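You operate a simulated robot arm through the tools that you are given. There is no shell and no other tool.

Carry out the task below with a simulated two-armed robot. There is one attempt and no reset: what you move stays moved.

## Task
Fold the teal pillowcase on the board with the purple lavender bag tucked inside.
Fine: blue flap, green flap, the bag, yellow flap; each flap laid back.

It is judged by the outcome, as a careful person would: the job done as asked, and still so three seconds after it is handed in. It fails if anything else is knocked over, pushed out of place, dropped, spilled or broken. Flat cloth is picked up by pressing the open fingertips on it (5 to 10 N) and closing them slowly along it; thin cloth reads only 2 to 8 mm in the jaws.

## Robot
Two 7-joint arms with three-finger grippers on one trunk that stands fixed in place. Base frame: the origin is at the foot of the trunk, x ahead of it, y to its left, z up; the work surface is at about z = 910. Lengths are in mm, angles in degrees, forces in N, time in s.
The left shoulder is at [70, 165, 1188], the right one opposite. With the tool pointing down near the work surface each hand reaches from about 380 to 880 mm from the base axis, measured 20 degrees to its own side. Payload 3.91 kg a hand.
The TCP of each hand is the grasp point between the finger pads, 30 mm short of the fingertips. In the tool frame z runs along the fingers and y along their closing line. Largest opening 116 mm; the body of the gripper starts 73 mm behind the TCP.
Orientation is that of the tool frame in the base frame, as [roll, pitch, yaw] about the fixed x, y, z axes, in that order (R = Rz(yaw) Ry(pitch) Rx(roll)). With the fingers straight down and closing along the base's y, the tool's x points along the base's -x, its y along +y and its z along -z.

## Interface
- The arms move only by the tool step_arm. It takes "left_plan", "right_plan" or both (then of equal length, played together; a hand with none holds still); each is a list of rows, each a list of 6 numbers: the shift along the tool's x, y, z in mm, then the turn, a rotation vector about the tool's x, y, z in degrees. In form: [[x, y, z, wx, wy, wz], ...]. A call has 1 to 20 rows; each row shifts and turns the commanded pose from where the row before left it, along the tool's axes as they then stand. "left_gripper" and "right_gripper" are, for a hand that has rows, the finger opening in mm, from 0 to 116, set as the call begins (left out, the last holds). Rows are played at 5 a second. More than 50 mm and 8.6 degrees between two rows, or a gripper value outside its range, and nothing of the call is played. A pose out of reach is approached as far as the arm can. The call stops where the force on the tool passes 90 N (or 10 N more than at its start, if that is more) or the arm is blocked; 0.2 s more then pass. The fingers move at their own pace (about 153 mm/s each) and stop on an object; they squeeze with about 41 N. The grip force told is the motor's: it shows also when the fingers shut on nothing. Time passes only in rows, and 0.2 s behind the last, so rows that do not move let the fingers close. The reply holds the time, the measured pose of the TCP, the force on the tool along the base axes, the opening and the grip force, in the units named above and with some noise, with the torque about the TCP (base axes, N m) and any sound that the robot's microphone picked up.
- Cameras (640 x 400 px; columns grow to the right, rows downward): "scene" is now at [131.9, -41.1, 1511.7]; the picture's right is [-0.46, -0.89, 0.00], its down [-0.47, 0.24, -0.85] and it looks along [0.75, -0.39, -0.53] (base axes); focal length 309 px, centre (320, 200). "left" rides on the left gripper at [75, 17, -88] in its tool frame; the picture's right is [-0.22, 0.97, 0.00], its down [-0.70, -0.16, -0.70] and it looks along [-0.68, -0.16, 0.71] (tool axes); focal length 247 px, centre (320, 200). "right" rides on the right gripper at [52, 56, -88] in its tool frame; the picture's right is [-0.73, 0.68, 0.00], its down [-0.49, -0.52, -0.70] and it looks along [-0.48, -0.51, 0.71] (tool axes); focal length 247 px, centre (320, 200). There is no depth. A picture from a camera that has moved, and an enlarged one, comes with that camera's place and axes in the base frame and with its lens.
- get_image(camera): a new picture of that camera. The clock stands still meanwhile.
- slide_trunk(by): slides the trunk up (or, below 0, down) by that many mm; the arms and the scene camera ride with it, the base frame stays. It gives what a move gives, with no picture.
- pan_tilt(pan, tilt): turns the head with the scene camera to pan (to the left, within 86 degrees either way) and tilt (down, from -29 to 69), counted from straight ahead of the robot. It gives what a move gives.
- close_up(camera, box): a new picture of the part [left, top, right, bottom] of that camera's present view, enlarged. The clock stands still meanwhile.
- close_job(): hands the job in; it is judged then, once.

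Nothing tells you positions but the pictures and the camera data. Unless the task says otherwise, let go and move clear before handing in.

The tools are called by a JSON object that holds its "op" and its "data". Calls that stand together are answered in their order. step_arm: Moves the arms, as the interface text tells. Its arguments: {"type":"object","properties":{"left_plan":{"type":"array"},"left_gripper":{"type":"number"},"right_plan":{"type":"array"},"right_gripper":{"type":"number"}},"required":[]} The other tools are called the same way: slide_trunk (by) slides the trunk up or down; pan_tilt (pan, tilt) turns the head that bears the scene camera; get_image (camera) takes a picture; close_up (camera, box) takes an enlarged picture of a part of a camera's view; close_job () hands the job in.

At the start:

```text
time: 0.0
left_eef_pos: [429.1, -65.0, 1331.3]
left_orientation: [-180.0, 0.1, 179.9]
left_wrist_force: [0.0, -0.4, -0.9]
left_wrist_torque: [-0.01, 0.0, -0.03]
left_gripper_width: 116.3
left_grip_force: 0.1
right_eef_pos: [458.0, -524.1, 1333.4]
right_orientation: [179.9, 0.0, -180.0]
right_wrist_force: [0.2, 0.9, 0.5]
right_wrist_torque: [-0.06, 0.02, -0.03]
right_gripper_width: 115.8
right_grip_force: 0.1
trunk travel left (down, up): [-725.0, 115.0]
head pan, tilt: [-27.5, 31.9]
```

scene: 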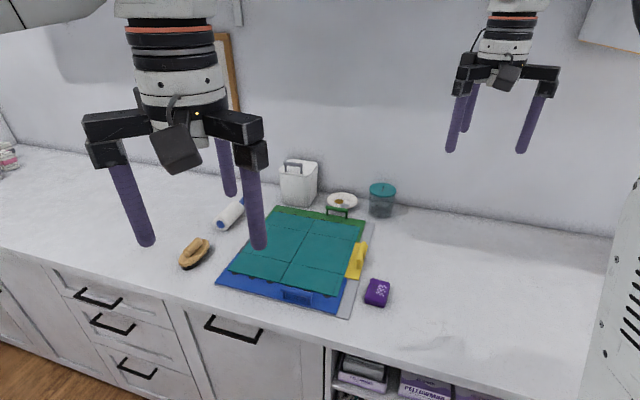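
right: 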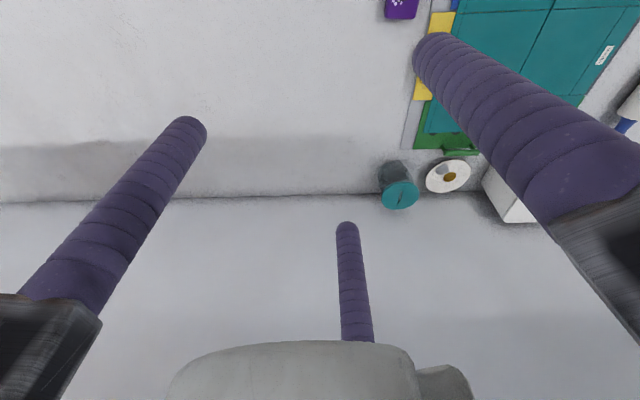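
left: 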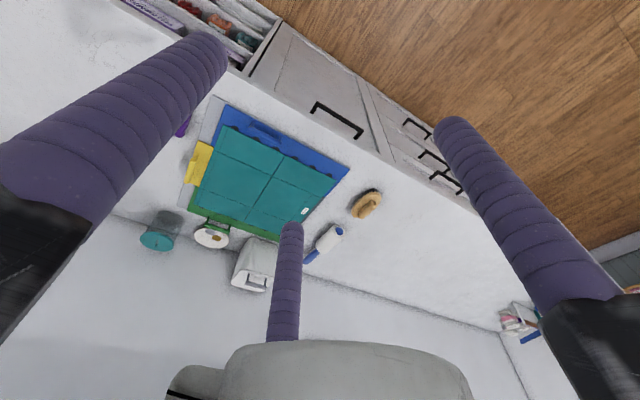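

I see a folding board with the teal pillowcase on it, blue flap at the near edge, green at the far edge, yellow at the right, and the purple lavender bag to the right of the board. I'll take closer looks first.

{"op": "close_up", "data": {"camera": "scene", "box": [200, 170, 420, 330]}}

{"op": "close_up", "data": {"camera": "left", "box": [160, 80, 400, 300]}}

{"op": "get_image", "data": {"camera": "scene"}}

```text
2.50 times, centred on (310, 250) of scene
camera zoom: at [131.9, -41.1, 1511.7], right [-0.46, -0.89, 0.0], down [-0.47, 0.24, -0.85], along [0.75, -0.39, -0.53], focal length 773 px, centre (345, 75)
```

zoom: 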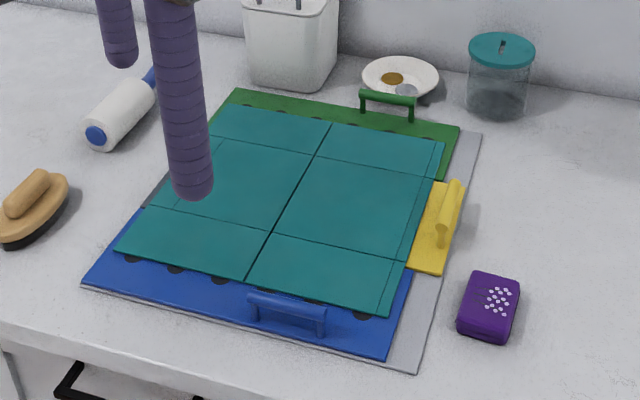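

```text
1.82 times, centred on (280, 190) of left
camera zoom: at [353.9, -48.9, 1420.9], right [0.22, 0.97, 0.0], down [0.7, -0.16, 0.7], along [0.68, -0.16, -0.71], focal length 449 px, centre (393, 218)
```

zoom: 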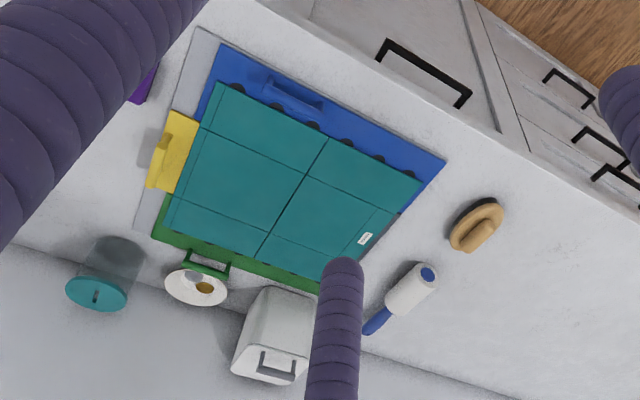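

```text
taken
camera scene: at [131.9, -41.1, 1511.7], right [-0.46, -0.89, 0.0], down [-0.47, 0.24, -0.85], along [0.75, -0.39, -0.53], focal length 309 px, centre (320, 200)
```

scene: 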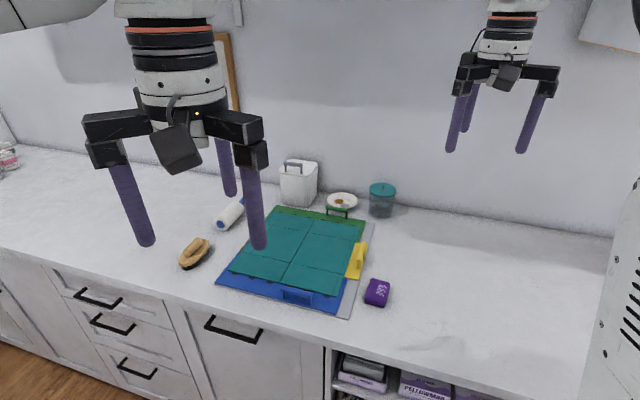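

The board lies at about 45° to the base axes, with the near-left corner around (745,-64) and the far-right corner around (773,-577). I'll enlarge the handles, bag and fold lines to locate them well.

{"op": "close_up", "data": {"camera": "scene", "box": [280, 240, 400, 320]}}

{"op": "close_up", "data": {"camera": "scene", "box": [280, 170, 400, 250]}}

{"op": "close_up", "data": {"camera": "scene", "box": [210, 220, 330, 300]}}

{"op": "close_up", "data": {"camera": "right", "box": [370, 0, 640, 180]}}

```text
5.00 times, centred on (340, 280) of scene
camera zoom: at [131.9, -41.1, 1511.7], right [-0.46, -0.89, 0.0], down [-0.47, 0.24, -0.85], along [0.75, -0.39, -0.53], focal length 1547 px, centre (220, -200)
```

zoom: 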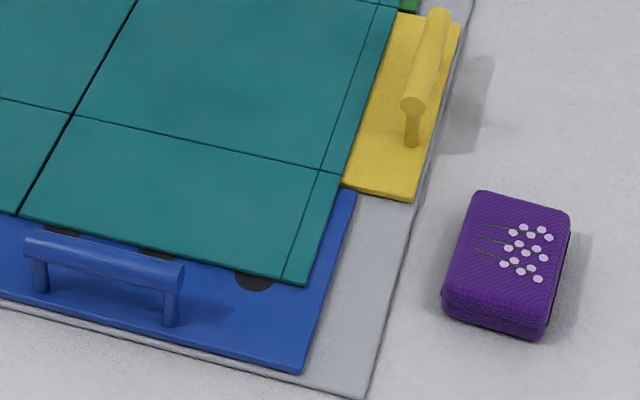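

```text
5.00 times, centred on (340, 210) of scene
camera zoom: at [131.9, -41.1, 1511.7], right [-0.46, -0.89, 0.0], down [-0.47, 0.24, -0.85], along [0.75, -0.39, -0.53], focal length 1547 px, centre (220, 150)
```

zoom: 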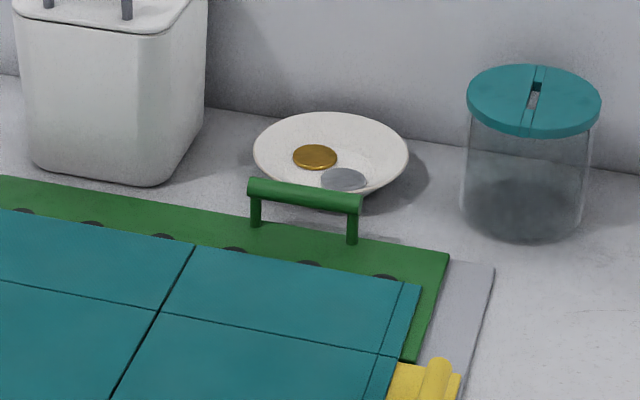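

```text
5.00 times, centred on (270, 260) of scene
camera zoom: at [131.9, -41.1, 1511.7], right [-0.46, -0.89, 0.0], down [-0.47, 0.24, -0.85], along [0.75, -0.39, -0.53], focal length 1547 px, centre (570, -100)
```

zoom: 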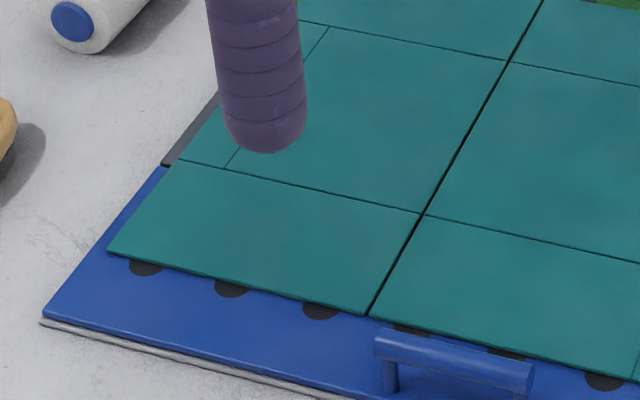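

```text
2.22 times, centred on (505, 90) of right
camera zoom: at [404.7, -467.6, 1421.9], right [0.73, 0.68, 0.0], down [0.49, -0.52, 0.7], along [0.48, -0.51, -0.71], focal length 549 px, centre (-91, 444)
```

zoom: 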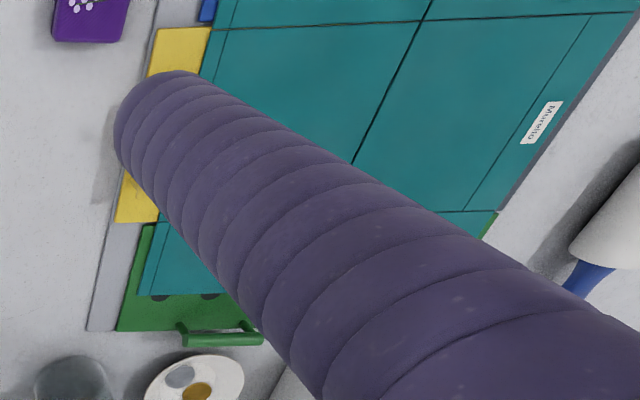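

The pictures tell me the handle bars stand about 30 mm above the flaps, near (600,-223) for blue, (857,-481) for green and (644,-433) for yellow. The bag is near (525,-402). The grippers seem to show three fingers instead of two, so I'll turn the right hand 45° in free air, narrow it, and look before touching anything.

{"op": "step_arm", "data": {"right_plan": [[0, 0, 0, 0, 0, -7.5], [0, 0, 0, 0, 0, -7.5], [0, 0, 0, 0, 0, -7.5], [0, 0, 0, 0, 0, -7.5], [0, 0, 0, 0, 0, -7.5], [0, 0, 0, 0, 0, -7.5], [0, 0, 0, 0, 0, 0]], "right_gripper": 50}}

{"op": "get_image", "data": {"camera": "right"}}

{"op": "close_up", "data": {"camera": "scene", "box": [400, 0, 620, 180]}}

```text
time: 1.6
left_eef_pos: [429.5, -66.0, 1332.8]
left_orientation: [179.9, 0.1, -180.0]
left_wrist_force: [-0.2, -0.1, 0.0]
left_wrist_torque: [-0.05, 0.01, 0.02]
left_gripper_width: 116.1
left_grip_force: 0.0
right_eef_pos: [457.9, -523.8, 1333.2]
right_orientation: [180.0, 0.0, -134.9]
right_wrist_force: [0.0, 0.3, -0.2]
right_wrist_torque: [0.01, -0.01, 0.06]
right_gripper_width: 50.3
right_grip_force: 0.1
trunk travel left (down, up): [-725.0, 115.0]
head pan, tilt: [-27.5, 31.9]
```

```text
taken
camera right: at [380.6, -521.1, 1421.7], right [0.03, 1.0, 0.0], down [0.71, -0.02, 0.7], along [0.7, -0.02, -0.71], focal length 247 px, centre (320, 200)
```

right: 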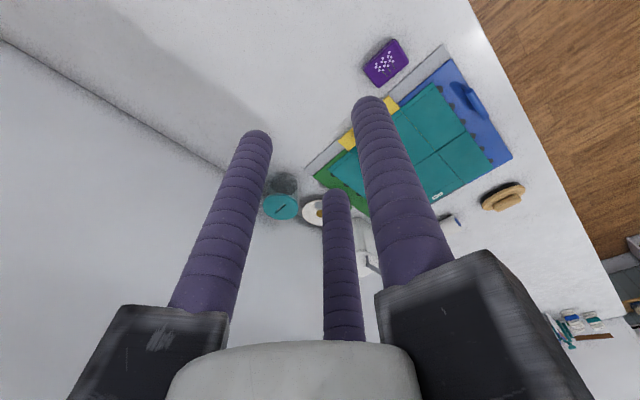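

```text
2.22 times, centred on (510, 90) of scene
camera zoom: at [131.9, -41.1, 1511.7], right [-0.46, -0.89, 0.0], down [-0.47, 0.24, -0.85], along [0.75, -0.39, -0.53], focal length 687 px, centre (-102, 444)
```

zoom: 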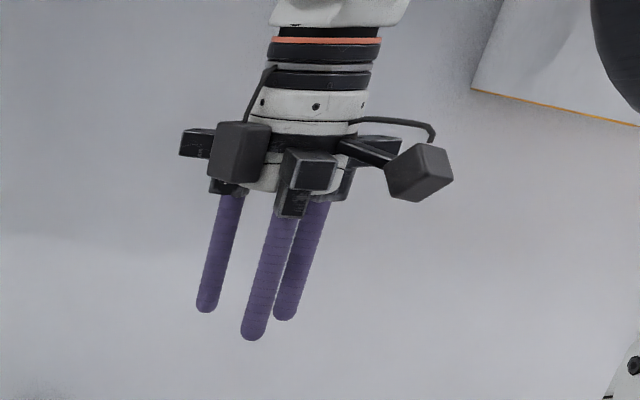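

The hand is a three-finger concentric gripper: one finger is on the tool's +y side, two on the -y side. I'll clear the left hand to the left and bring the right hand over the blue handle at a safe height, then check.

{"op": "step_arm", "data": {"right_plan": [[-34.6, 12.8, 25.9, 0, 0, 0], [-34.6, 12.8, 25.9, 0, 0, 0], [-34.6, 12.8, 25.9, 0, 0, 0], [-34.6, 12.8, 25.9, 0, 0, 0], [-34.6, 12.8, 25.9, 0, 0, 0], [-34.6, 12.8, 25.9, 0, 0, 0], [-34.6, 12.8, 25.9, 0, 0, 0], [-34.6, 12.8, 25.9, 0, 0, 0], [-34.6, 12.8, 25.9, 0, 0, 0]], "left_plan": [[0, 35, 0, 0, 0, 0], [0, 35, 0, 0, 0, 0], [0, 35, 0, 0, 0, 0], [0, 35, 0, 0, 0, 0], [0, 35, 0, 0, 0, 0], [0, 35, 0, 0, 0, 0], [0, 35, 0, 0, 0, 0], [0, 35, 0, 0, 0, 0], [0, 35, 0, 0, 0, 0]]}}

{"op": "get_image", "data": {"camera": "scene"}}

{"op": "get_image", "data": {"camera": "right"}}

```text
time: 3.6
left_eef_pos: [427.1, 201.0, 1326.7]
left_orientation: [-179.7, 0.0, -179.5]
left_wrist_force: [0.5, 0.0, -0.5]
left_wrist_torque: [-0.03, 0.02, 0.0]
left_gripper_width: 116.2
left_grip_force: 0.0
left hand out of reach, approached as far as the arm can: row 8, 9
right_eef_pos: [597.2, -219.1, 1098.5]
right_orientation: [-180.0, -0.2, -134.9]
right_wrist_force: [0.2, 0.2, 0.9]
right_wrist_torque: [0.01, 0.02, -0.03]
right_gripper_width: 50.0
right_grip_force: 0.2
trunk travel left (down, up): [-725.0, 115.0]
head pan, tilt: [-27.5, 31.9]
```

```text
taken
camera scene: at [133.6, -39.8, 1511.6], right [-0.46, -0.89, 0.0], down [-0.47, 0.24, -0.85], along [0.75, -0.39, -0.53], focal length 309 px, centre (320, 200)
```

scene: 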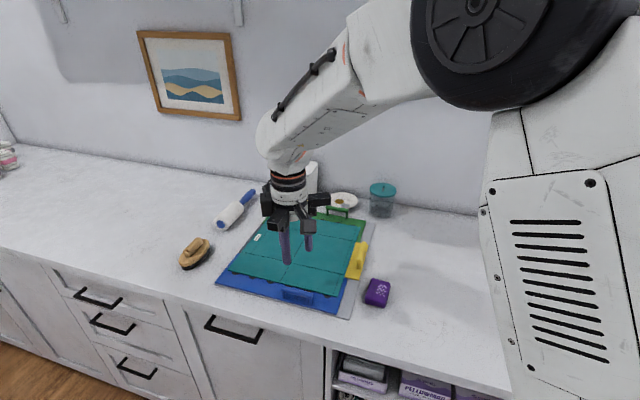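

```text
taken
camera right: at [519.0, -216.9, 1187.2], right [0.04, 1.0, 0.0], down [0.71, -0.02, 0.7], along [0.7, -0.03, -0.71], focal length 247 px, centre (320, 200)
```

right: 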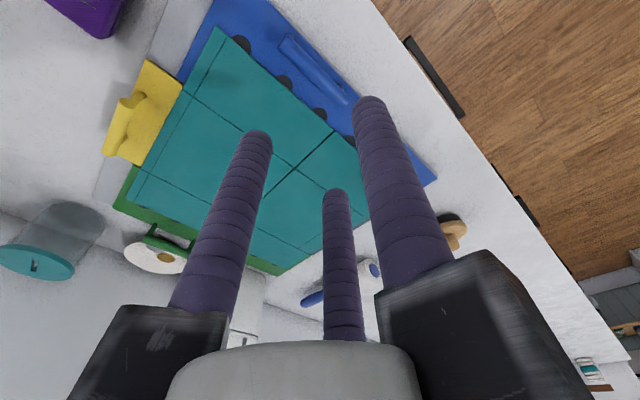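

The right hand is above the blue handle. I'll measure the handle from the hand camera before going down.

{"op": "close_up", "data": {"camera": "right", "box": [240, 0, 400, 120]}}

{"op": "close_up", "data": {"camera": "scene", "box": [200, 220, 380, 330]}}

```text
3.33 times, centred on (320, 60) of right
camera zoom: at [519.0, -216.9, 1187.2], right [0.04, 1.0, 0.0], down [0.71, -0.02, 0.7], along [0.7, -0.03, -0.71], focal length 823 px, centre (320, 667)
```

zoom: 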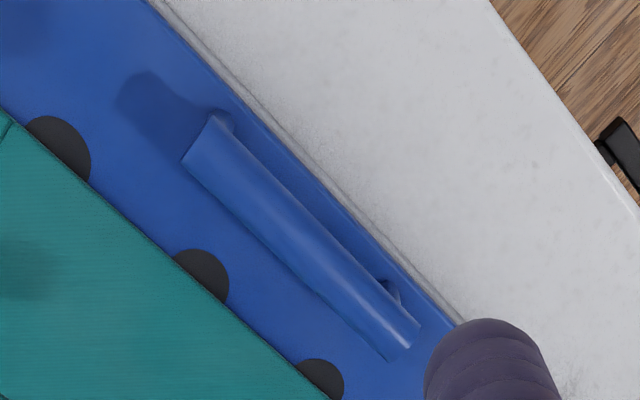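

```text
3.56 times, centred on (290, 275) of scene
camera zoom: at [133.6, -39.8, 1511.6], right [-0.46, -0.89, 0.0], down [-0.47, 0.24, -0.85], along [0.75, -0.39, -0.53], focal length 1100 px, centre (427, -67)
```

zoom: 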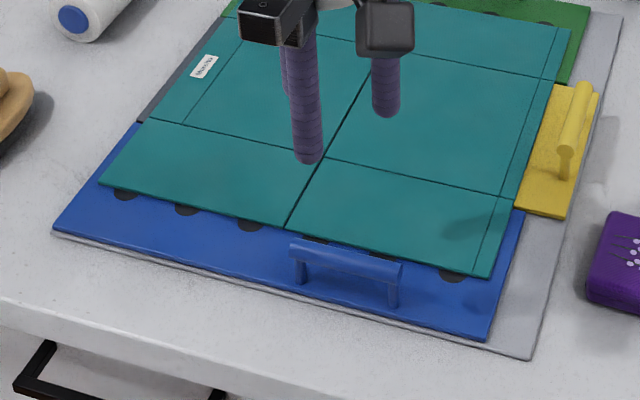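

The blue bar is centred near (594,-222,949), which is nearly under the hand. I'll go down over it with the fingers straddling the bar.

{"op": "step_arm", "data": {"right_plan": [[2.2, -2.6, 40, 0, 0, 0], [2.2, -2.5, 40, 0, 0, 0], [0, 0, 25, 0, 0, 0], [0, 0, 15, 0, 0, 0], [0, 0, 8, 0, 0, 0], [0, 0, 7, 0, 0, 0]], "right_gripper": 50}}

{"op": "get_image", "data": {"camera": "right"}}

{"op": "close_up", "data": {"camera": "scene", "box": [220, 200, 380, 310]}}

```text
time: 5.0
left_eef_pos: [425.1, 199.9, 1327.7]
left_orientation: [-179.7, 0.1, -179.6]
left_wrist_force: [-0.5, 0.2, -0.4]
left_wrist_torque: [-0.03, 0.03, 0.0]
left_gripper_width: 116.2
left_grip_force: 0.0
right_eef_pos: [597.6, -228.6, 965.9]
right_orientation: [180.0, -0.1, -134.9]
right_wrist_force: [0.5, 0.2, -0.4]
right_wrist_torque: [0.0, 0.0, 0.0]
right_gripper_width: 50.0
right_grip_force: 0.0
trunk travel left (down, up): [-725.0, 115.0]
head pan, tilt: [-27.5, 31.9]
```

```text
taken
camera right: at [519.7, -225.5, 1054.9], right [0.04, 1.0, 0.0], down [0.71, -0.02, 0.7], along [0.7, -0.03, -0.71], focal length 247 px, centre (320, 200)
```

right: 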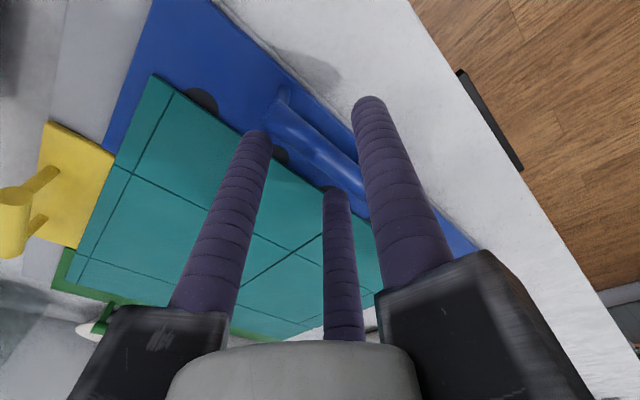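

```text
3.64 times, centred on (300, 255) of scene
camera zoom: at [131.9, -41.0, 1511.7], right [-0.46, -0.89, 0.0], down [-0.47, 0.24, -0.85], along [0.75, -0.39, -0.53], focal length 1125 px, centre (393, 0)
```

zoom: 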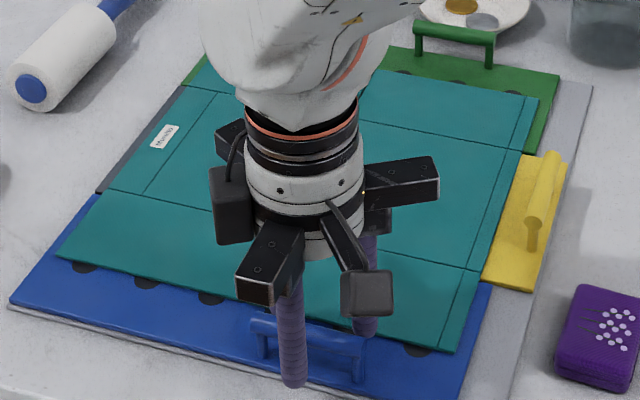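

The bar is between the fingers. Closing on it now.

{"op": "step_arm", "data": {"right_plan": [[0, 0, 0, 0, 0, 0], [0, 0, 0, 0, 0, 0], [0, 0, 0, 0, 0, 0]], "right_gripper": 10}}

{"op": "get_image", "data": {"camera": "right"}}

{"op": "close_up", "data": {"camera": "scene", "box": [220, 200, 380, 310]}}

```text
time: 5.8
left_eef_pos: [424.4, 198.6, 1327.9]
left_orientation: [-179.7, 0.0, -179.6]
left_wrist_force: [-0.8, 0.0, -0.5]
left_wrist_torque: [0.01, 0.01, 0.01]
left_gripper_width: 116.1
left_grip_force: 0.1
right_eef_pos: [596.5, -227.5, 966.4]
right_orientation: [180.0, -0.1, -135.0]
right_wrist_force: [-1.4, 1.4, 1.0]
right_wrist_torque: [0.16, -0.05, -0.04]
right_gripper_width: 23.0
right_grip_force: 40.8
trunk travel left (down, up): [-725.0, 115.0]
head pan, tilt: [-27.5, 31.9]
```

```text
taken
camera right: at [519.5, -225.2, 1055.1], right [0.04, 1.0, 0.0], down [0.71, -0.02, 0.7], along [0.7, -0.03, -0.71], focal length 247 px, centre (320, 200)
```

right: 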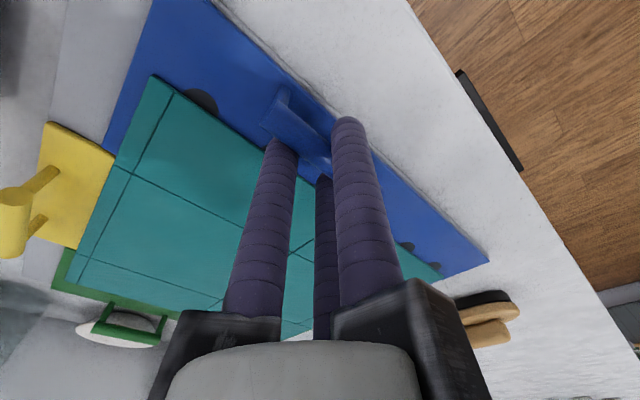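

```text
3.64 times, centred on (300, 255) of scene
camera zoom: at [131.7, -40.7, 1511.7], right [-0.46, -0.89, 0.0], down [-0.47, 0.24, -0.85], along [0.75, -0.39, -0.53], focal length 1125 px, centre (393, 0)
```

zoom: 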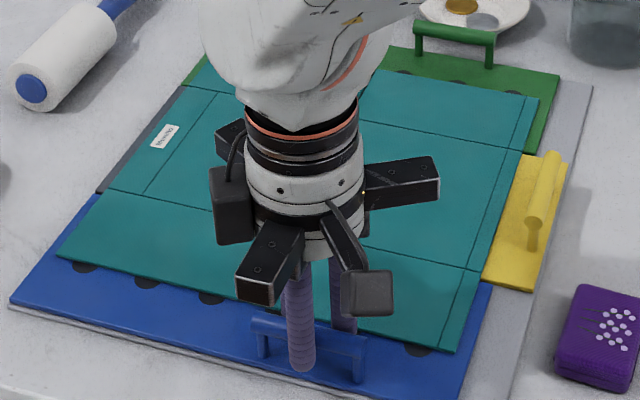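

The grip is firm on the bar (23 mm, 41 N). I'll start the arc about the blue hinge, which I take to be at the cloth's near crease, and lift only about 20° first to check the forces.

{"op": "step_arm", "data": {"right_plan": [[0, -3.4, -9.6, 0, 0, 0], [0, -4.3, -9.3, 0, 0, 0], [0, -5.0, -8.9, 0, 0, 0], [0, -5.7, -8.4, 0, 0, 0]]}}

{"op": "close_up", "data": {"camera": "scene", "box": [200, 180, 400, 310]}}

{"op": "get_image", "data": {"camera": "right"}}

```text
time: 6.8
left_eef_pos: [421.2, 201.7, 1329.3]
left_orientation: [-179.6, 0.4, -179.6]
left_wrist_force: [-0.3, 0.2, -0.4]
left_wrist_torque: [0.01, 0.02, 0.01]
left_gripper_width: 116.2
left_grip_force: 0.1
right_eef_pos: [607.3, -239.4, 1002.1]
right_orientation: [-180.0, 0.0, -134.8]
right_wrist_force: [-11.7, 10.7, 8.0]
right_wrist_torque: [0.33, 0.31, -0.06]
right_gripper_width: 23.0
right_grip_force: 41.3
trunk travel left (down, up): [-725.0, 115.0]
head pan, tilt: [-27.5, 31.9]
```

```text
3.08 times, centred on (300, 245) of scene
camera zoom: at [128.8, -38.6, 1512.1], right [-0.46, -0.89, 0.0], down [-0.47, 0.24, -0.85], along [0.75, -0.39, -0.53], focal length 952 px, centre (382, 62)
```

zoom: 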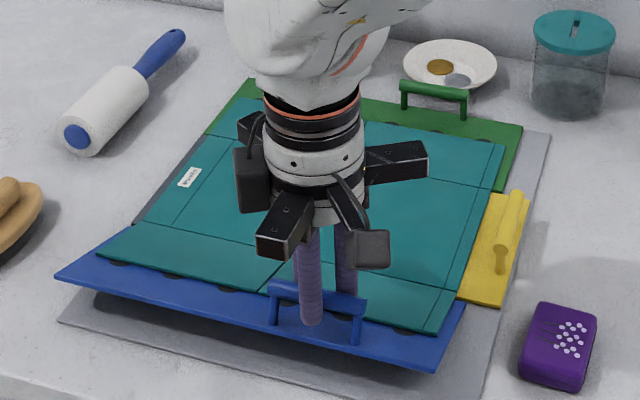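

```text
taken
camera right: at [530.0, -236.0, 1091.4], right [0.04, 1.0, 0.0], down [0.71, -0.02, 0.7], along [0.7, -0.03, -0.71], focal length 247 px, centre (320, 200)
```

right: 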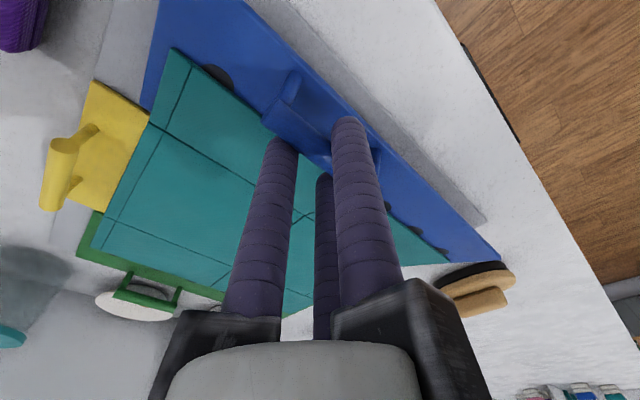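

The flap lifts cleanly. There is a mild radial push, so I'm shifting my hinge estimate about 6 mm farther and raising the flap on to about 58°.

{"op": "step_arm", "data": {"right_plan": [[0, -4.2, -8.4, 0, 0, 0], [0, -7.1, -8.1, 0, 0, 0], [0, -7.9, -7.4, 0, 0, 0], [0, -8.4, -6.8, 0, 0, 0], [0, -9.0, -6.0, 0, 0, 0], [0, -9.4, -5.2, 0, 0, 0], [0, -9.9, -4.3, 0, 0, 0], [0, -10.3, -3.5, 0, 0, 0]]}}

{"op": "close_up", "data": {"camera": "scene", "box": [200, 180, 400, 310]}}

{"op": "get_image", "data": {"camera": "right"}}

```text
time: 8.6
left_eef_pos: [425.0, 199.1, 1328.2]
left_orientation: [-179.7, 0.0, -179.6]
left_wrist_force: [0.2, 0.2, 0.2]
left_wrist_torque: [0.01, -0.01, 0.03]
left_gripper_width: 116.0
left_grip_force: 0.1
right_eef_pos: [657.5, -287.5, 1050.3]
right_orientation: [180.0, -0.1, -135.1]
right_wrist_force: [0.0, 1.1, -1.1]
right_wrist_torque: [0.19, -0.08, 0.01]
right_gripper_width: 23.0
right_grip_force: 40.7
trunk travel left (down, up): [-725.0, 115.0]
head pan, tilt: [-27.5, 31.9]
```

```text
3.08 times, centred on (300, 245) of scene
camera zoom: at [132.9, -41.4, 1511.5], right [-0.46, -0.89, 0.0], down [-0.47, 0.24, -0.85], along [0.75, -0.39, -0.53], focal length 952 px, centre (382, 62)
```

zoom: 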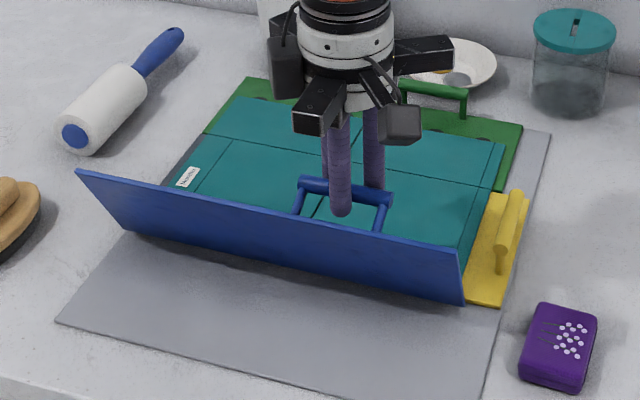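

```text
taken
camera right: at [579.8, -285.5, 1138.9], right [0.04, 1.0, 0.0], down [0.72, -0.03, 0.7], along [0.7, -0.03, -0.72], focal length 247 px, centre (320, 200)
```

right: 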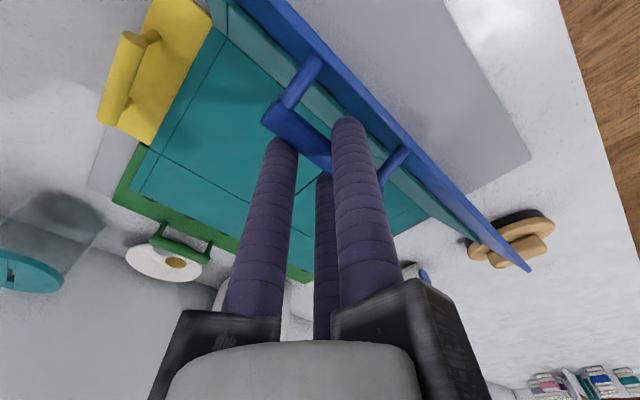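

The forces are now near zero, so the hinge model fits. I'll continue to about 93°, leaning the hand a little so the flap edge clears the finger.

{"op": "step_arm", "data": {"right_plan": [[0, -11.1, -2.3, -2, 0, 0], [0, -11.14, -1.89, -2, 0, 0], [0, -11.24, -1.29, -2, 0, 0], [0, -11.39, -0.69, -2, 0, 0], [0, -11.4, -0.09, -2, 0, 0], [0, -11.35, 0.44, -2, 0, 0], [0, -11.45, 0.94, -2, 0, 0]]}}

{"op": "close_up", "data": {"camera": "scene", "box": [200, 150, 420, 310]}}

{"op": "get_image", "data": {"camera": "right"}}

```text
time: 10.2
left_eef_pos: [426.7, 198.1, 1327.7]
left_orientation: [-179.9, 0.0, -179.6]
left_wrist_force: [0.2, -0.5, 0.6]
left_wrist_torque: [-0.02, 0.02, -0.01]
left_gripper_width: 115.7
left_grip_force: 0.1
right_eef_pos: [713.7, -344.7, 1045.8]
right_orientation: [165.8, -0.2, -135.0]
right_wrist_force: [-2.0, 3.2, 0.1]
right_wrist_torque: [-0.51, 0.35, 0.58]
right_gripper_width: 22.9
right_grip_force: 41.3
trunk travel left (down, up): [-725.0, 115.0]
head pan, tilt: [-27.5, 31.9]
```

```text
2.50 times, centred on (310, 230) of scene
camera zoom: at [134.3, -41.8, 1511.4], right [-0.46, -0.89, 0.0], down [-0.47, 0.24, -0.85], along [0.75, -0.39, -0.53], focal length 773 px, centre (345, 125)
```

zoom: 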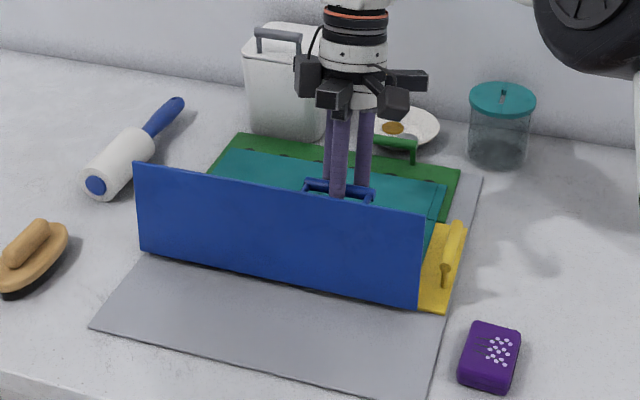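

```text
taken
camera right: at [652.5, -358.1, 1145.9], right [0.05, 0.98, 0.17], down [0.82, -0.13, 0.55], along [0.56, 0.11, -0.82], focal length 247 px, centre (320, 200)
```

right: 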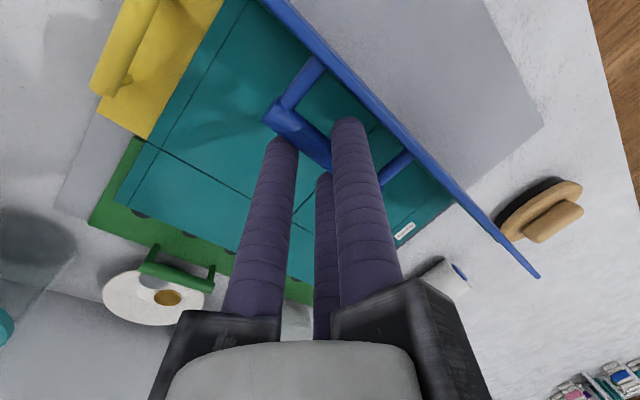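

The flap stands about vertical with the strip still on it. I'll go on over to about 118° while leaning the hand farther.

{"op": "step_arm", "data": {"right_plan": [[0, -11.18, 1.44, -1.5, 0, 0], [0, -10.97, 2.15, -1.5, 0, 0], [0, -10.91, 2.84, -1.5, 0, 0], [0, -10.76, 3.47, -1.5, 0, 0], [0, -10.48, 3.95, -1.5, 0, 0]]}}

{"op": "close_up", "data": {"camera": "scene", "box": [200, 150, 420, 310]}}

{"op": "get_image", "data": {"camera": "right"}}

```text
time: 11.4
left_eef_pos: [419.3, 204.5, 1329.6]
left_orientation: [-179.5, 0.4, -179.6]
left_wrist_force: [-0.2, -0.3, -1.0]
left_wrist_torque: [-0.01, -0.02, 0.01]
left_gripper_width: 116.1
left_grip_force: 0.1
right_eef_pos: [742.4, -371.2, 1026.9]
right_orientation: [158.9, 0.4, -134.9]
right_wrist_force: [-26.2, 17.7, 28.0]
right_wrist_torque: [0.97, 0.58, 0.08]
right_gripper_width: 23.1
right_grip_force: 41.1
trunk travel left (down, up): [-725.0, 115.0]
head pan, tilt: [-27.5, 31.9]
```

```text
2.50 times, centred on (310, 230) of scene
camera zoom: at [124.6, -35.3, 1513.0], right [-0.46, -0.89, 0.0], down [-0.47, 0.24, -0.85], along [0.76, -0.39, -0.52], focal length 773 px, centre (345, 125)
```

zoom: 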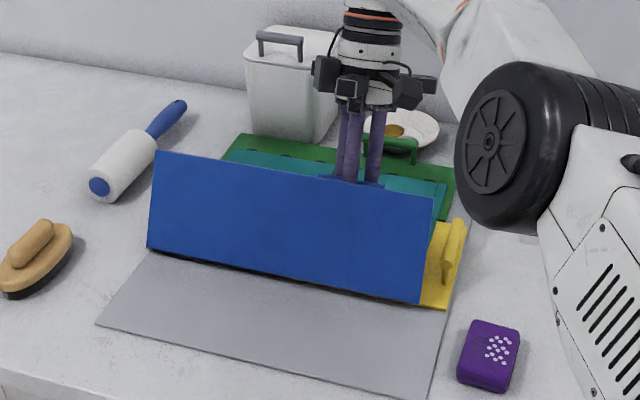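

```text
taken
camera right: at [688.8, -395.3, 1129.1], right [0.07, 0.97, 0.25], down [0.87, -0.18, 0.47], along [0.5, 0.19, -0.85], focal length 247 px, centre (320, 200)
```

right: 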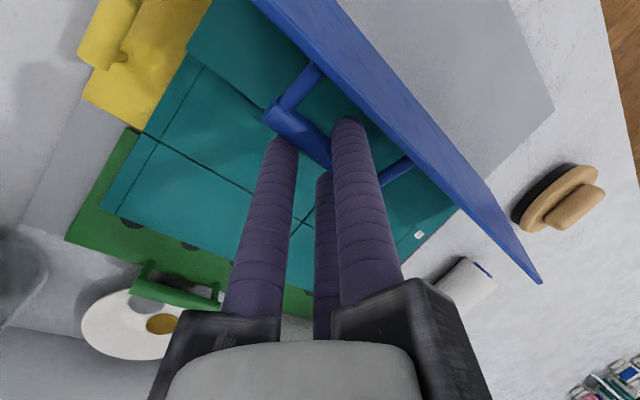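

Force has risen to about 42 N, all tangential, so something resists rotation near 114°. I'm holding here and looking closely for what is in contact.

{"op": "close_up", "data": {"camera": "right", "box": [200, 0, 460, 200]}}

{"op": "close_up", "data": {"camera": "scene", "box": [270, 140, 390, 260]}}

{"op": "get_image", "data": {"camera": "scene"}}

{"op": "get_image", "data": {"camera": "left"}}

```text
2.00 times, centred on (330, 100) of right
camera zoom: at [688.8, -395.3, 1129.1], right [0.07, 0.97, 0.25], down [0.87, -0.18, 0.47], along [0.5, 0.19, -0.85], focal length 494 px, centre (300, 400)
```

zoom: 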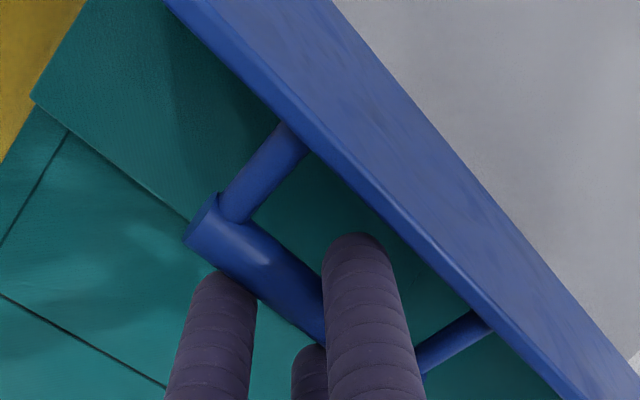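

```text
3.33 times, centred on (330, 200) of scene
camera zoom: at [124.6, -35.3, 1513.0], right [-0.46, -0.89, 0.0], down [-0.47, 0.24, -0.85], along [0.76, -0.39, -0.52], focal length 1031 px, centre (287, 200)
```

zoom: 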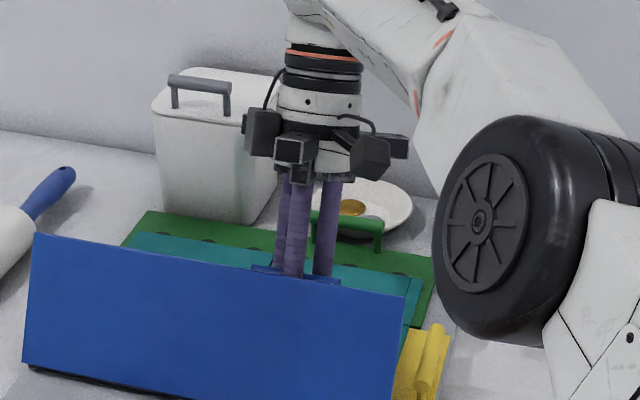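

```text
taken
camera scene: at [124.6, -35.3, 1513.0], right [-0.46, -0.89, 0.0], down [-0.47, 0.24, -0.85], along [0.76, -0.39, -0.52], focal length 309 px, centre (320, 200)
```

scene: 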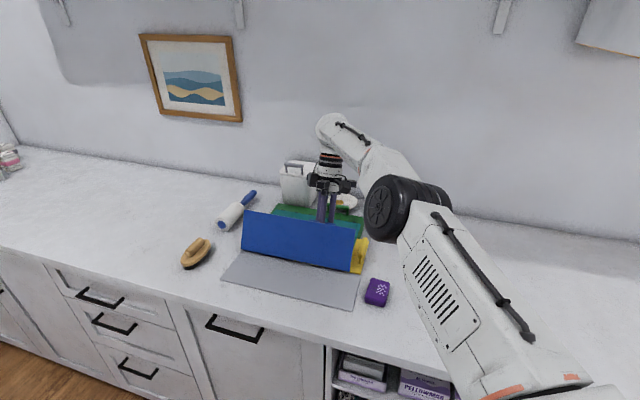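

```text
taken
camera left: at [342.0, 221.3, 1418.2], right [0.22, 0.98, -0.01], down [0.69, -0.15, 0.71], along [0.69, -0.16, -0.71], focal length 247 px, centre (320, 200)
```

left: 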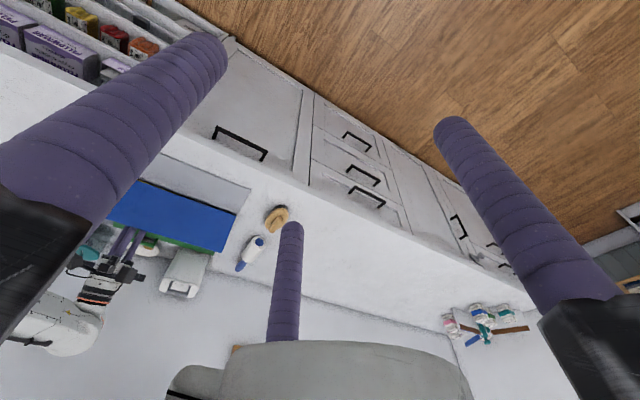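

The strip looks already folded onto the middle panel, and the flap seems to be at a hinge stop near 112°. I'll bring the flap back to upright with the same grip and check that the strip stays folded.

{"op": "step_arm", "data": {"right_plan": [[0, 10.58, -3.68, 1.5, 0, 0], [0, 10.84, -3.18, 1.5, 0, 0], [0, 10.98, -2.55, 1.5, 0, 0], [0, 11.02, -1.86, 1.5, 0, 0], [0, 11.21, -1.14, 1.5, 0, 0]]}}

{"op": "close_up", "data": {"camera": "right", "box": [100, 0, 460, 260]}}

{"op": "close_up", "data": {"camera": "scene", "box": [200, 150, 420, 310]}}

```text
time: 12.6
left_eef_pos: [424.6, 199.7, 1327.5]
left_orientation: [-179.6, 0.2, -179.6]
left_wrist_force: [-0.7, 0.4, -1.0]
left_wrist_torque: [-0.01, -0.03, 0.0]
left_gripper_width: 116.1
left_grip_force: 0.0
right_eef_pos: [711.7, -343.8, 1046.9]
right_orientation: [166.2, -0.1, -135.0]
right_wrist_force: [3.8, 0.5, 1.5]
right_wrist_torque: [0.09, -0.33, 0.51]
right_gripper_width: 23.5
right_grip_force: 41.1
trunk travel left (down, up): [-725.0, 115.0]
head pan, tilt: [-27.5, 31.9]
```

```text
1.54 times, centred on (280, 130) of right
camera zoom: at [650.2, -356.7, 1146.7], right [0.05, 0.99, 0.16], down [0.82, -0.13, 0.55], along [0.57, 0.11, -0.82], focal length 380 px, centre (382, 308)
```

zoom: 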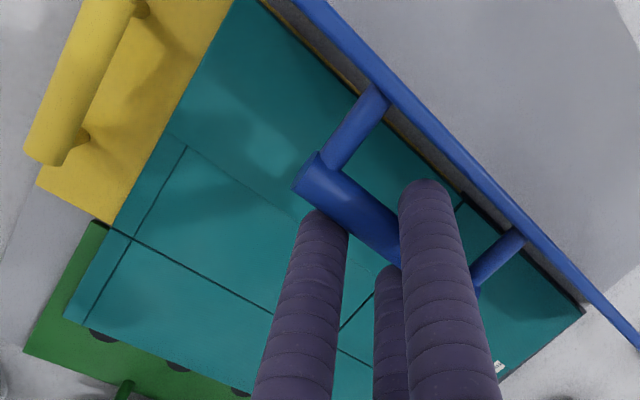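

```text
2.50 times, centred on (310, 230) of scene
camera zoom: at [131.2, -39.8, 1511.7], right [-0.46, -0.89, 0.0], down [-0.47, 0.24, -0.85], along [0.75, -0.39, -0.53], focal length 773 px, centre (345, 125)
```

zoom: 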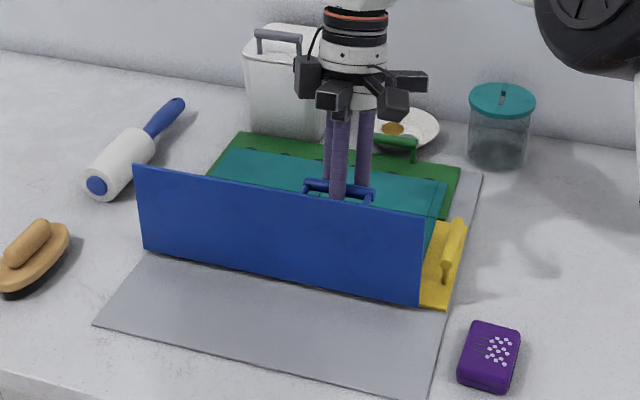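

The near strip stays folded over the middle. I'm lowering the blue flap back along the same arc.

{"op": "step_arm", "data": {"right_plan": [[0, 11.47, -0.54, 2, 0, 0], [0, 11.36, -0.04, 2, 0, 0], [0, 11.39, 0.48, 2, 0, 0], [0, 11.36, 1.09, 2, 0, 0], [0, 11.19, 1.68, 2, 0, 0], [0, 11.07, 2.28, 2, 0, 0], [0, 11.01, 2.69, 2, 0, 0], [0, 10.3, 3.5, 0, 0, 0], [0, 9.9, 4.3, 0, 0, 0], [0, 9.4, 5.2, 0, 0, 0], [0, 9.0, 6.0, 0, 0, 0], [0, 8.4, 6.8, 0, 0, 0], [0, 7.9, 7.4, 0, 0, 0], [0, 7.1, 8.1, 0, 0, 0]]}}

{"op": "close_up", "data": {"camera": "scene", "box": [200, 150, 420, 310]}}

```text
time: 15.6
left_eef_pos: [423.2, 199.8, 1328.1]
left_orientation: [-179.7, 0.1, -179.6]
left_wrist_force: [0.6, 0.5, -0.1]
left_wrist_torque: [-0.01, -0.01, -0.01]
left_gripper_width: 116.0
left_grip_force: 0.0
right_eef_pos: [611.4, -243.2, 1009.8]
right_orientation: [179.9, 0.1, -134.9]
right_wrist_force: [-0.9, 1.3, 1.0]
right_wrist_torque: [-0.12, -0.04, 0.02]
right_gripper_width: 14.3
right_grip_force: 4.3
trunk travel left (down, up): [-725.0, 115.0]
head pan, tilt: [-27.5, 31.9]
```

```text
2.50 times, centred on (310, 230) of scene
camera zoom: at [131.5, -40.3, 1511.9], right [-0.46, -0.89, 0.0], down [-0.47, 0.24, -0.85], along [0.75, -0.39, -0.53], focal length 773 px, centre (345, 125)
```

zoom: 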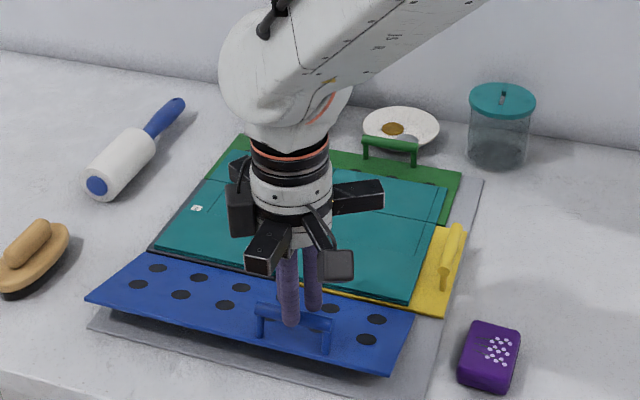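

The fold holds, and the flap is nearly down. The grip reading dropped (14 mm), so the bar seems to have slipped to the fingertips; let me look closely.

{"op": "close_up", "data": {"camera": "scene", "box": [270, 240, 350, 300]}}

{"op": "close_up", "data": {"camera": "right", "box": [200, 40, 440, 240]}}

```text
6.67 times, centred on (310, 270) of scene
camera zoom: at [131.5, -40.3, 1511.9], right [-0.46, -0.89, 0.0], down [-0.47, 0.24, -0.85], along [0.75, -0.39, -0.53], focal length 2062 px, centre (387, -267)
```

zoom: 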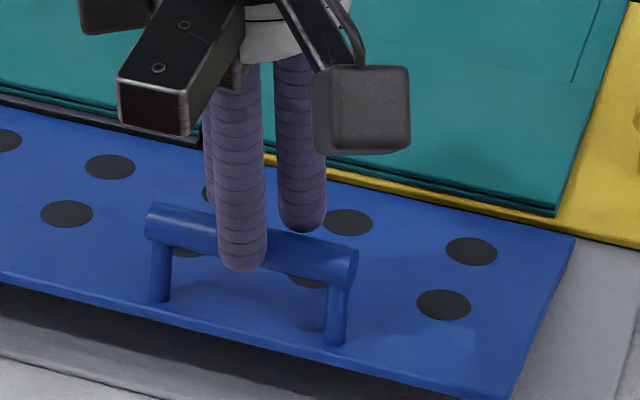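

```text
2.00 times, centred on (320, 140) of right
camera zoom: at [534.8, -239.9, 1098.5], right [0.03, 1.0, 0.0], down [0.71, -0.02, 0.7], along [0.7, -0.02, -0.71], focal length 494 px, centre (320, 320)
```

zoom: 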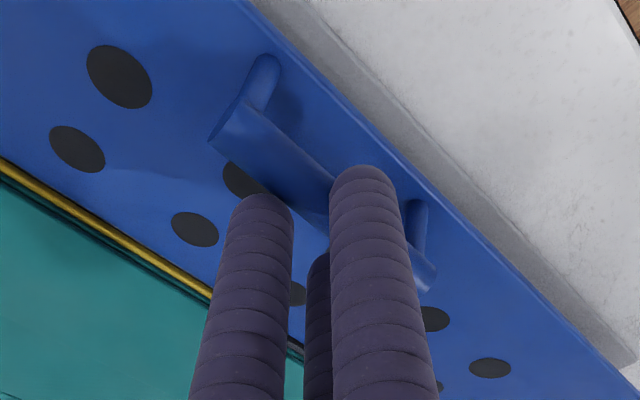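

The bar is still between the fingertips, just lower than before. I'll follow the arc down to lay the flap flat, then open.

{"op": "step_arm", "data": {"right_plan": [[0, 6.4, 8.7, 0, 0, 0], [0, 5.6, 9.3, 0, 0, 0], [0, 4.8, 9.6, 0, 0, 0], [0, 3.9, 10.1, 0, 0, 0]]}}

{"op": "close_up", "data": {"camera": "scene", "box": [200, 170, 400, 310]}}

```text
time: 16.6
left_eef_pos: [419.7, 197.2, 1329.5]
left_orientation: [-179.7, 0.3, -179.7]
left_wrist_force: [-0.1, -0.4, 0.9]
left_wrist_torque: [-0.02, -0.02, -0.03]
left_gripper_width: 115.9
left_grip_force: 0.0
right_eef_pos: [601.0, -230.3, 982.7]
right_orientation: [-179.0, 0.8, -135.1]
right_wrist_force: [14.8, -17.2, 68.1]
right_wrist_torque: [-1.1, -0.11, -0.38]
right_gripper_width: 11.0
right_grip_force: 1.0
trunk travel left (down, up): [-725.0, 115.0]
head pan, tilt: [-27.5, 31.9]
```

```text
2.86 times, centred on (300, 240) of scene
camera zoom: at [126.8, -41.2, 1513.6], right [-0.46, -0.89, 0.0], down [-0.47, 0.24, -0.85], along [0.75, -0.39, -0.53], focal length 884 px, centre (377, 86)
```

zoom: 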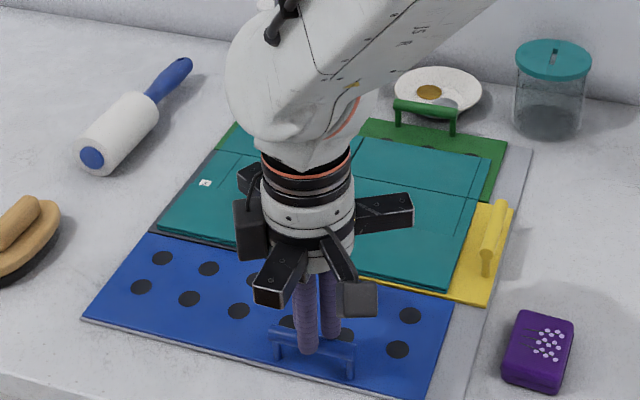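

The blue flap is flat and my closed fingertips are pressing on the bar (68 N). I'm backing straight up now.

{"op": "step_arm", "data": {"right_plan": [[0, 0, -10, 0, 0, 0], [0, 0, -15, 0, 0, 0], [0, 0, -30, 0, 0, 0], [0, 0, -40, 0, 0, 0], [0, 0, -40, 0, 0, 0], [0, 0, -40, 0, 0, 0]]}}

{"op": "close_up", "data": {"camera": "scene", "box": [200, 170, 400, 310]}}

{"op": "get_image", "data": {"camera": "right"}}

```text
time: 18.0
left_eef_pos: [423.5, 199.3, 1328.7]
left_orientation: [-179.6, 0.2, -179.6]
left_wrist_force: [0.1, 0.5, 0.6]
left_wrist_torque: [0.0, -0.01, 0.02]
left_gripper_width: 116.0
left_grip_force: 0.0
right_eef_pos: [598.0, -228.4, 1148.2]
right_orientation: [-179.9, 0.1, -135.0]
right_wrist_force: [0.2, 0.7, -0.1]
right_wrist_torque: [-0.01, -0.04, 0.01]
right_gripper_width: 9.9
right_grip_force: 0.1
trunk travel left (down, up): [-725.0, 115.0]
head pan, tilt: [-27.5, 31.9]
```

```text
2.86 times, centred on (300, 240) of scene
camera zoom: at [130.6, -40.6, 1511.7], right [-0.46, -0.89, 0.0], down [-0.47, 0.24, -0.85], along [0.75, -0.39, -0.53], focal length 884 px, centre (377, 86)
```

zoom: 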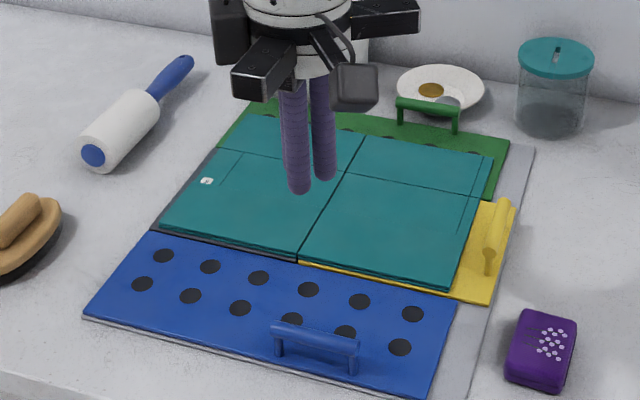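

```text
taken
camera right: at [519.9, -226.1, 1236.0], right [0.04, 1.0, 0.0], down [0.71, -0.03, 0.7], along [0.7, -0.03, -0.71], focal length 247 px, centre (320, 200)
```

right: 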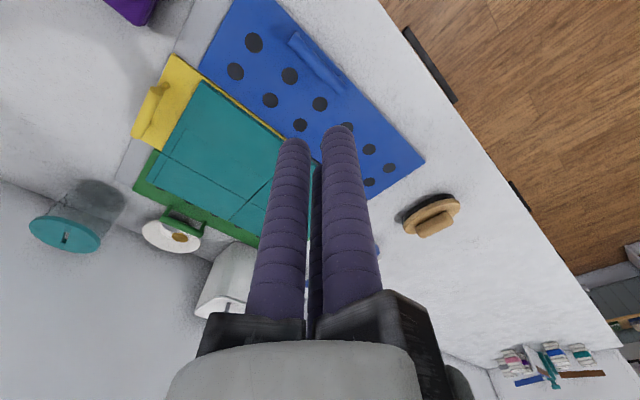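

Blue is done: its strip is folded over the middle and the flap lies flat again. Next I'll move the right hand toward the green handle, lean it 30° so it can reach, and view the handle.

{"op": "step_arm", "data": {"right_plan": [[-0.7, -44.2, 4.7, 0, 0, 0], [-0.7, -44.2, 4.7, 0, 0, 0], [-0.7, -44.2, 4.7, 5, 0, 0], [-0.7, -41, 12, 5, 0, 0], [-0.7, -39, 15, 5, 0, 0], [-0.7, -37, 18, 5, 0, 0], [0, 0, 0, 5, 0, 0], [0, 0, 0, 5, 0, 0]], "right_gripper": 40}}

{"op": "get_image", "data": {"camera": "right"}}

{"op": "get_image", "data": {"camera": "scene"}}

```text
time: 19.8
left_eef_pos: [424.9, 200.5, 1329.4]
left_orientation: [-179.7, 0.1, -179.6]
left_wrist_force: [0.7, -0.1, 0.7]
left_wrist_torque: [-0.05, 0.0, 0.02]
left_gripper_width: 116.1
left_grip_force: 0.1
right_eef_pos: [781.7, -408.7, 1110.5]
right_orientation: [-149.9, -0.1, -135.0]
right_wrist_force: [-0.2, -0.2, 0.3]
right_wrist_torque: [-0.02, -0.02, -0.04]
right_gripper_width: 40.1
right_grip_force: 0.0
trunk travel left (down, up): [-725.0, 115.0]
head pan, tilt: [-27.5, 31.9]
```

```text
taken
camera right: at [677.7, -379.3, 1158.5], right [0.1, 0.93, -0.34], down [0.42, 0.27, 0.87], along [0.9, -0.23, -0.36], focal length 247 px, centre (320, 200)
```

right: 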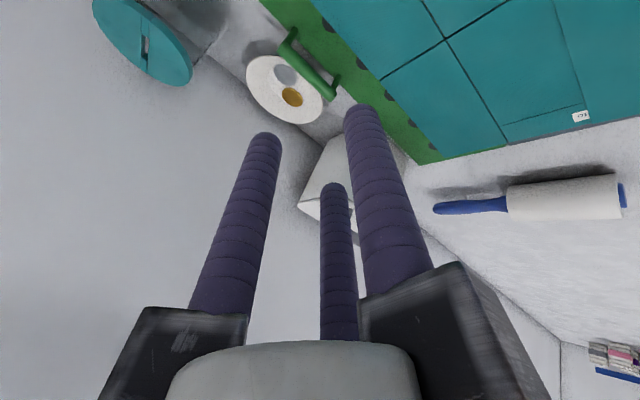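

```text
taken
camera scene: at [131.4, -39.6, 1511.7], right [-0.46, -0.89, 0.0], down [-0.47, 0.24, -0.85], along [0.75, -0.39, -0.53], focal length 309 px, centre (320, 200)
```

scene: 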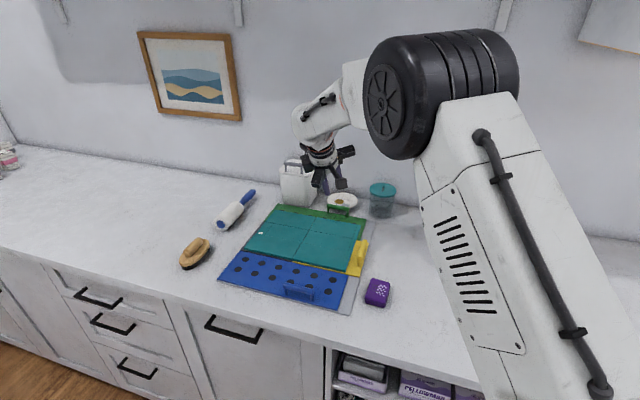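

The pose is reachable. I'll zoom in on the green handle from the hand camera to fix its position.

{"op": "close_up", "data": {"camera": "right", "box": [240, 0, 400, 120]}}

{"op": "close_up", "data": {"camera": "scene", "box": [270, 140, 390, 230]}}

```text
3.33 times, centred on (320, 60) of right
camera zoom: at [677.7, -379.3, 1158.5], right [0.1, 0.93, -0.34], down [0.42, 0.27, 0.87], along [0.9, -0.23, -0.36], focal length 823 px, centre (320, 667)
```

zoom: 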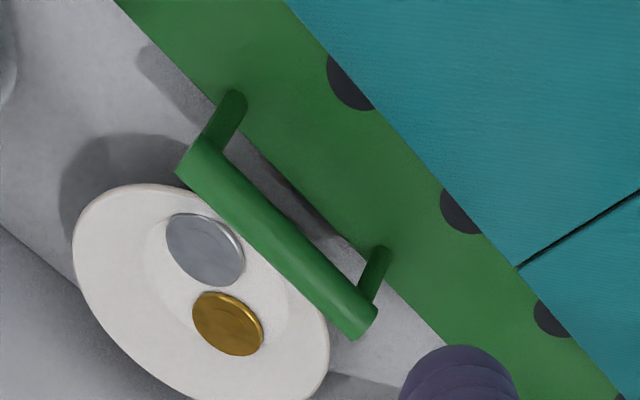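

```text
4.44 times, centred on (330, 185) of scene
camera zoom: at [131.4, -39.6, 1511.7], right [-0.46, -0.89, 0.0], down [-0.47, 0.24, -0.85], along [0.75, -0.39, -0.53], focal length 1375 px, centre (276, 267)
```

zoom: 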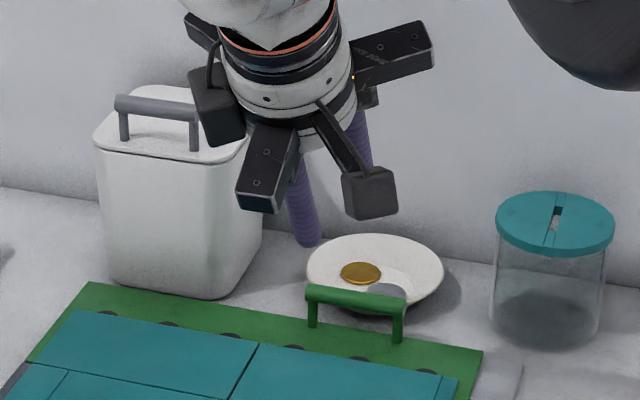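

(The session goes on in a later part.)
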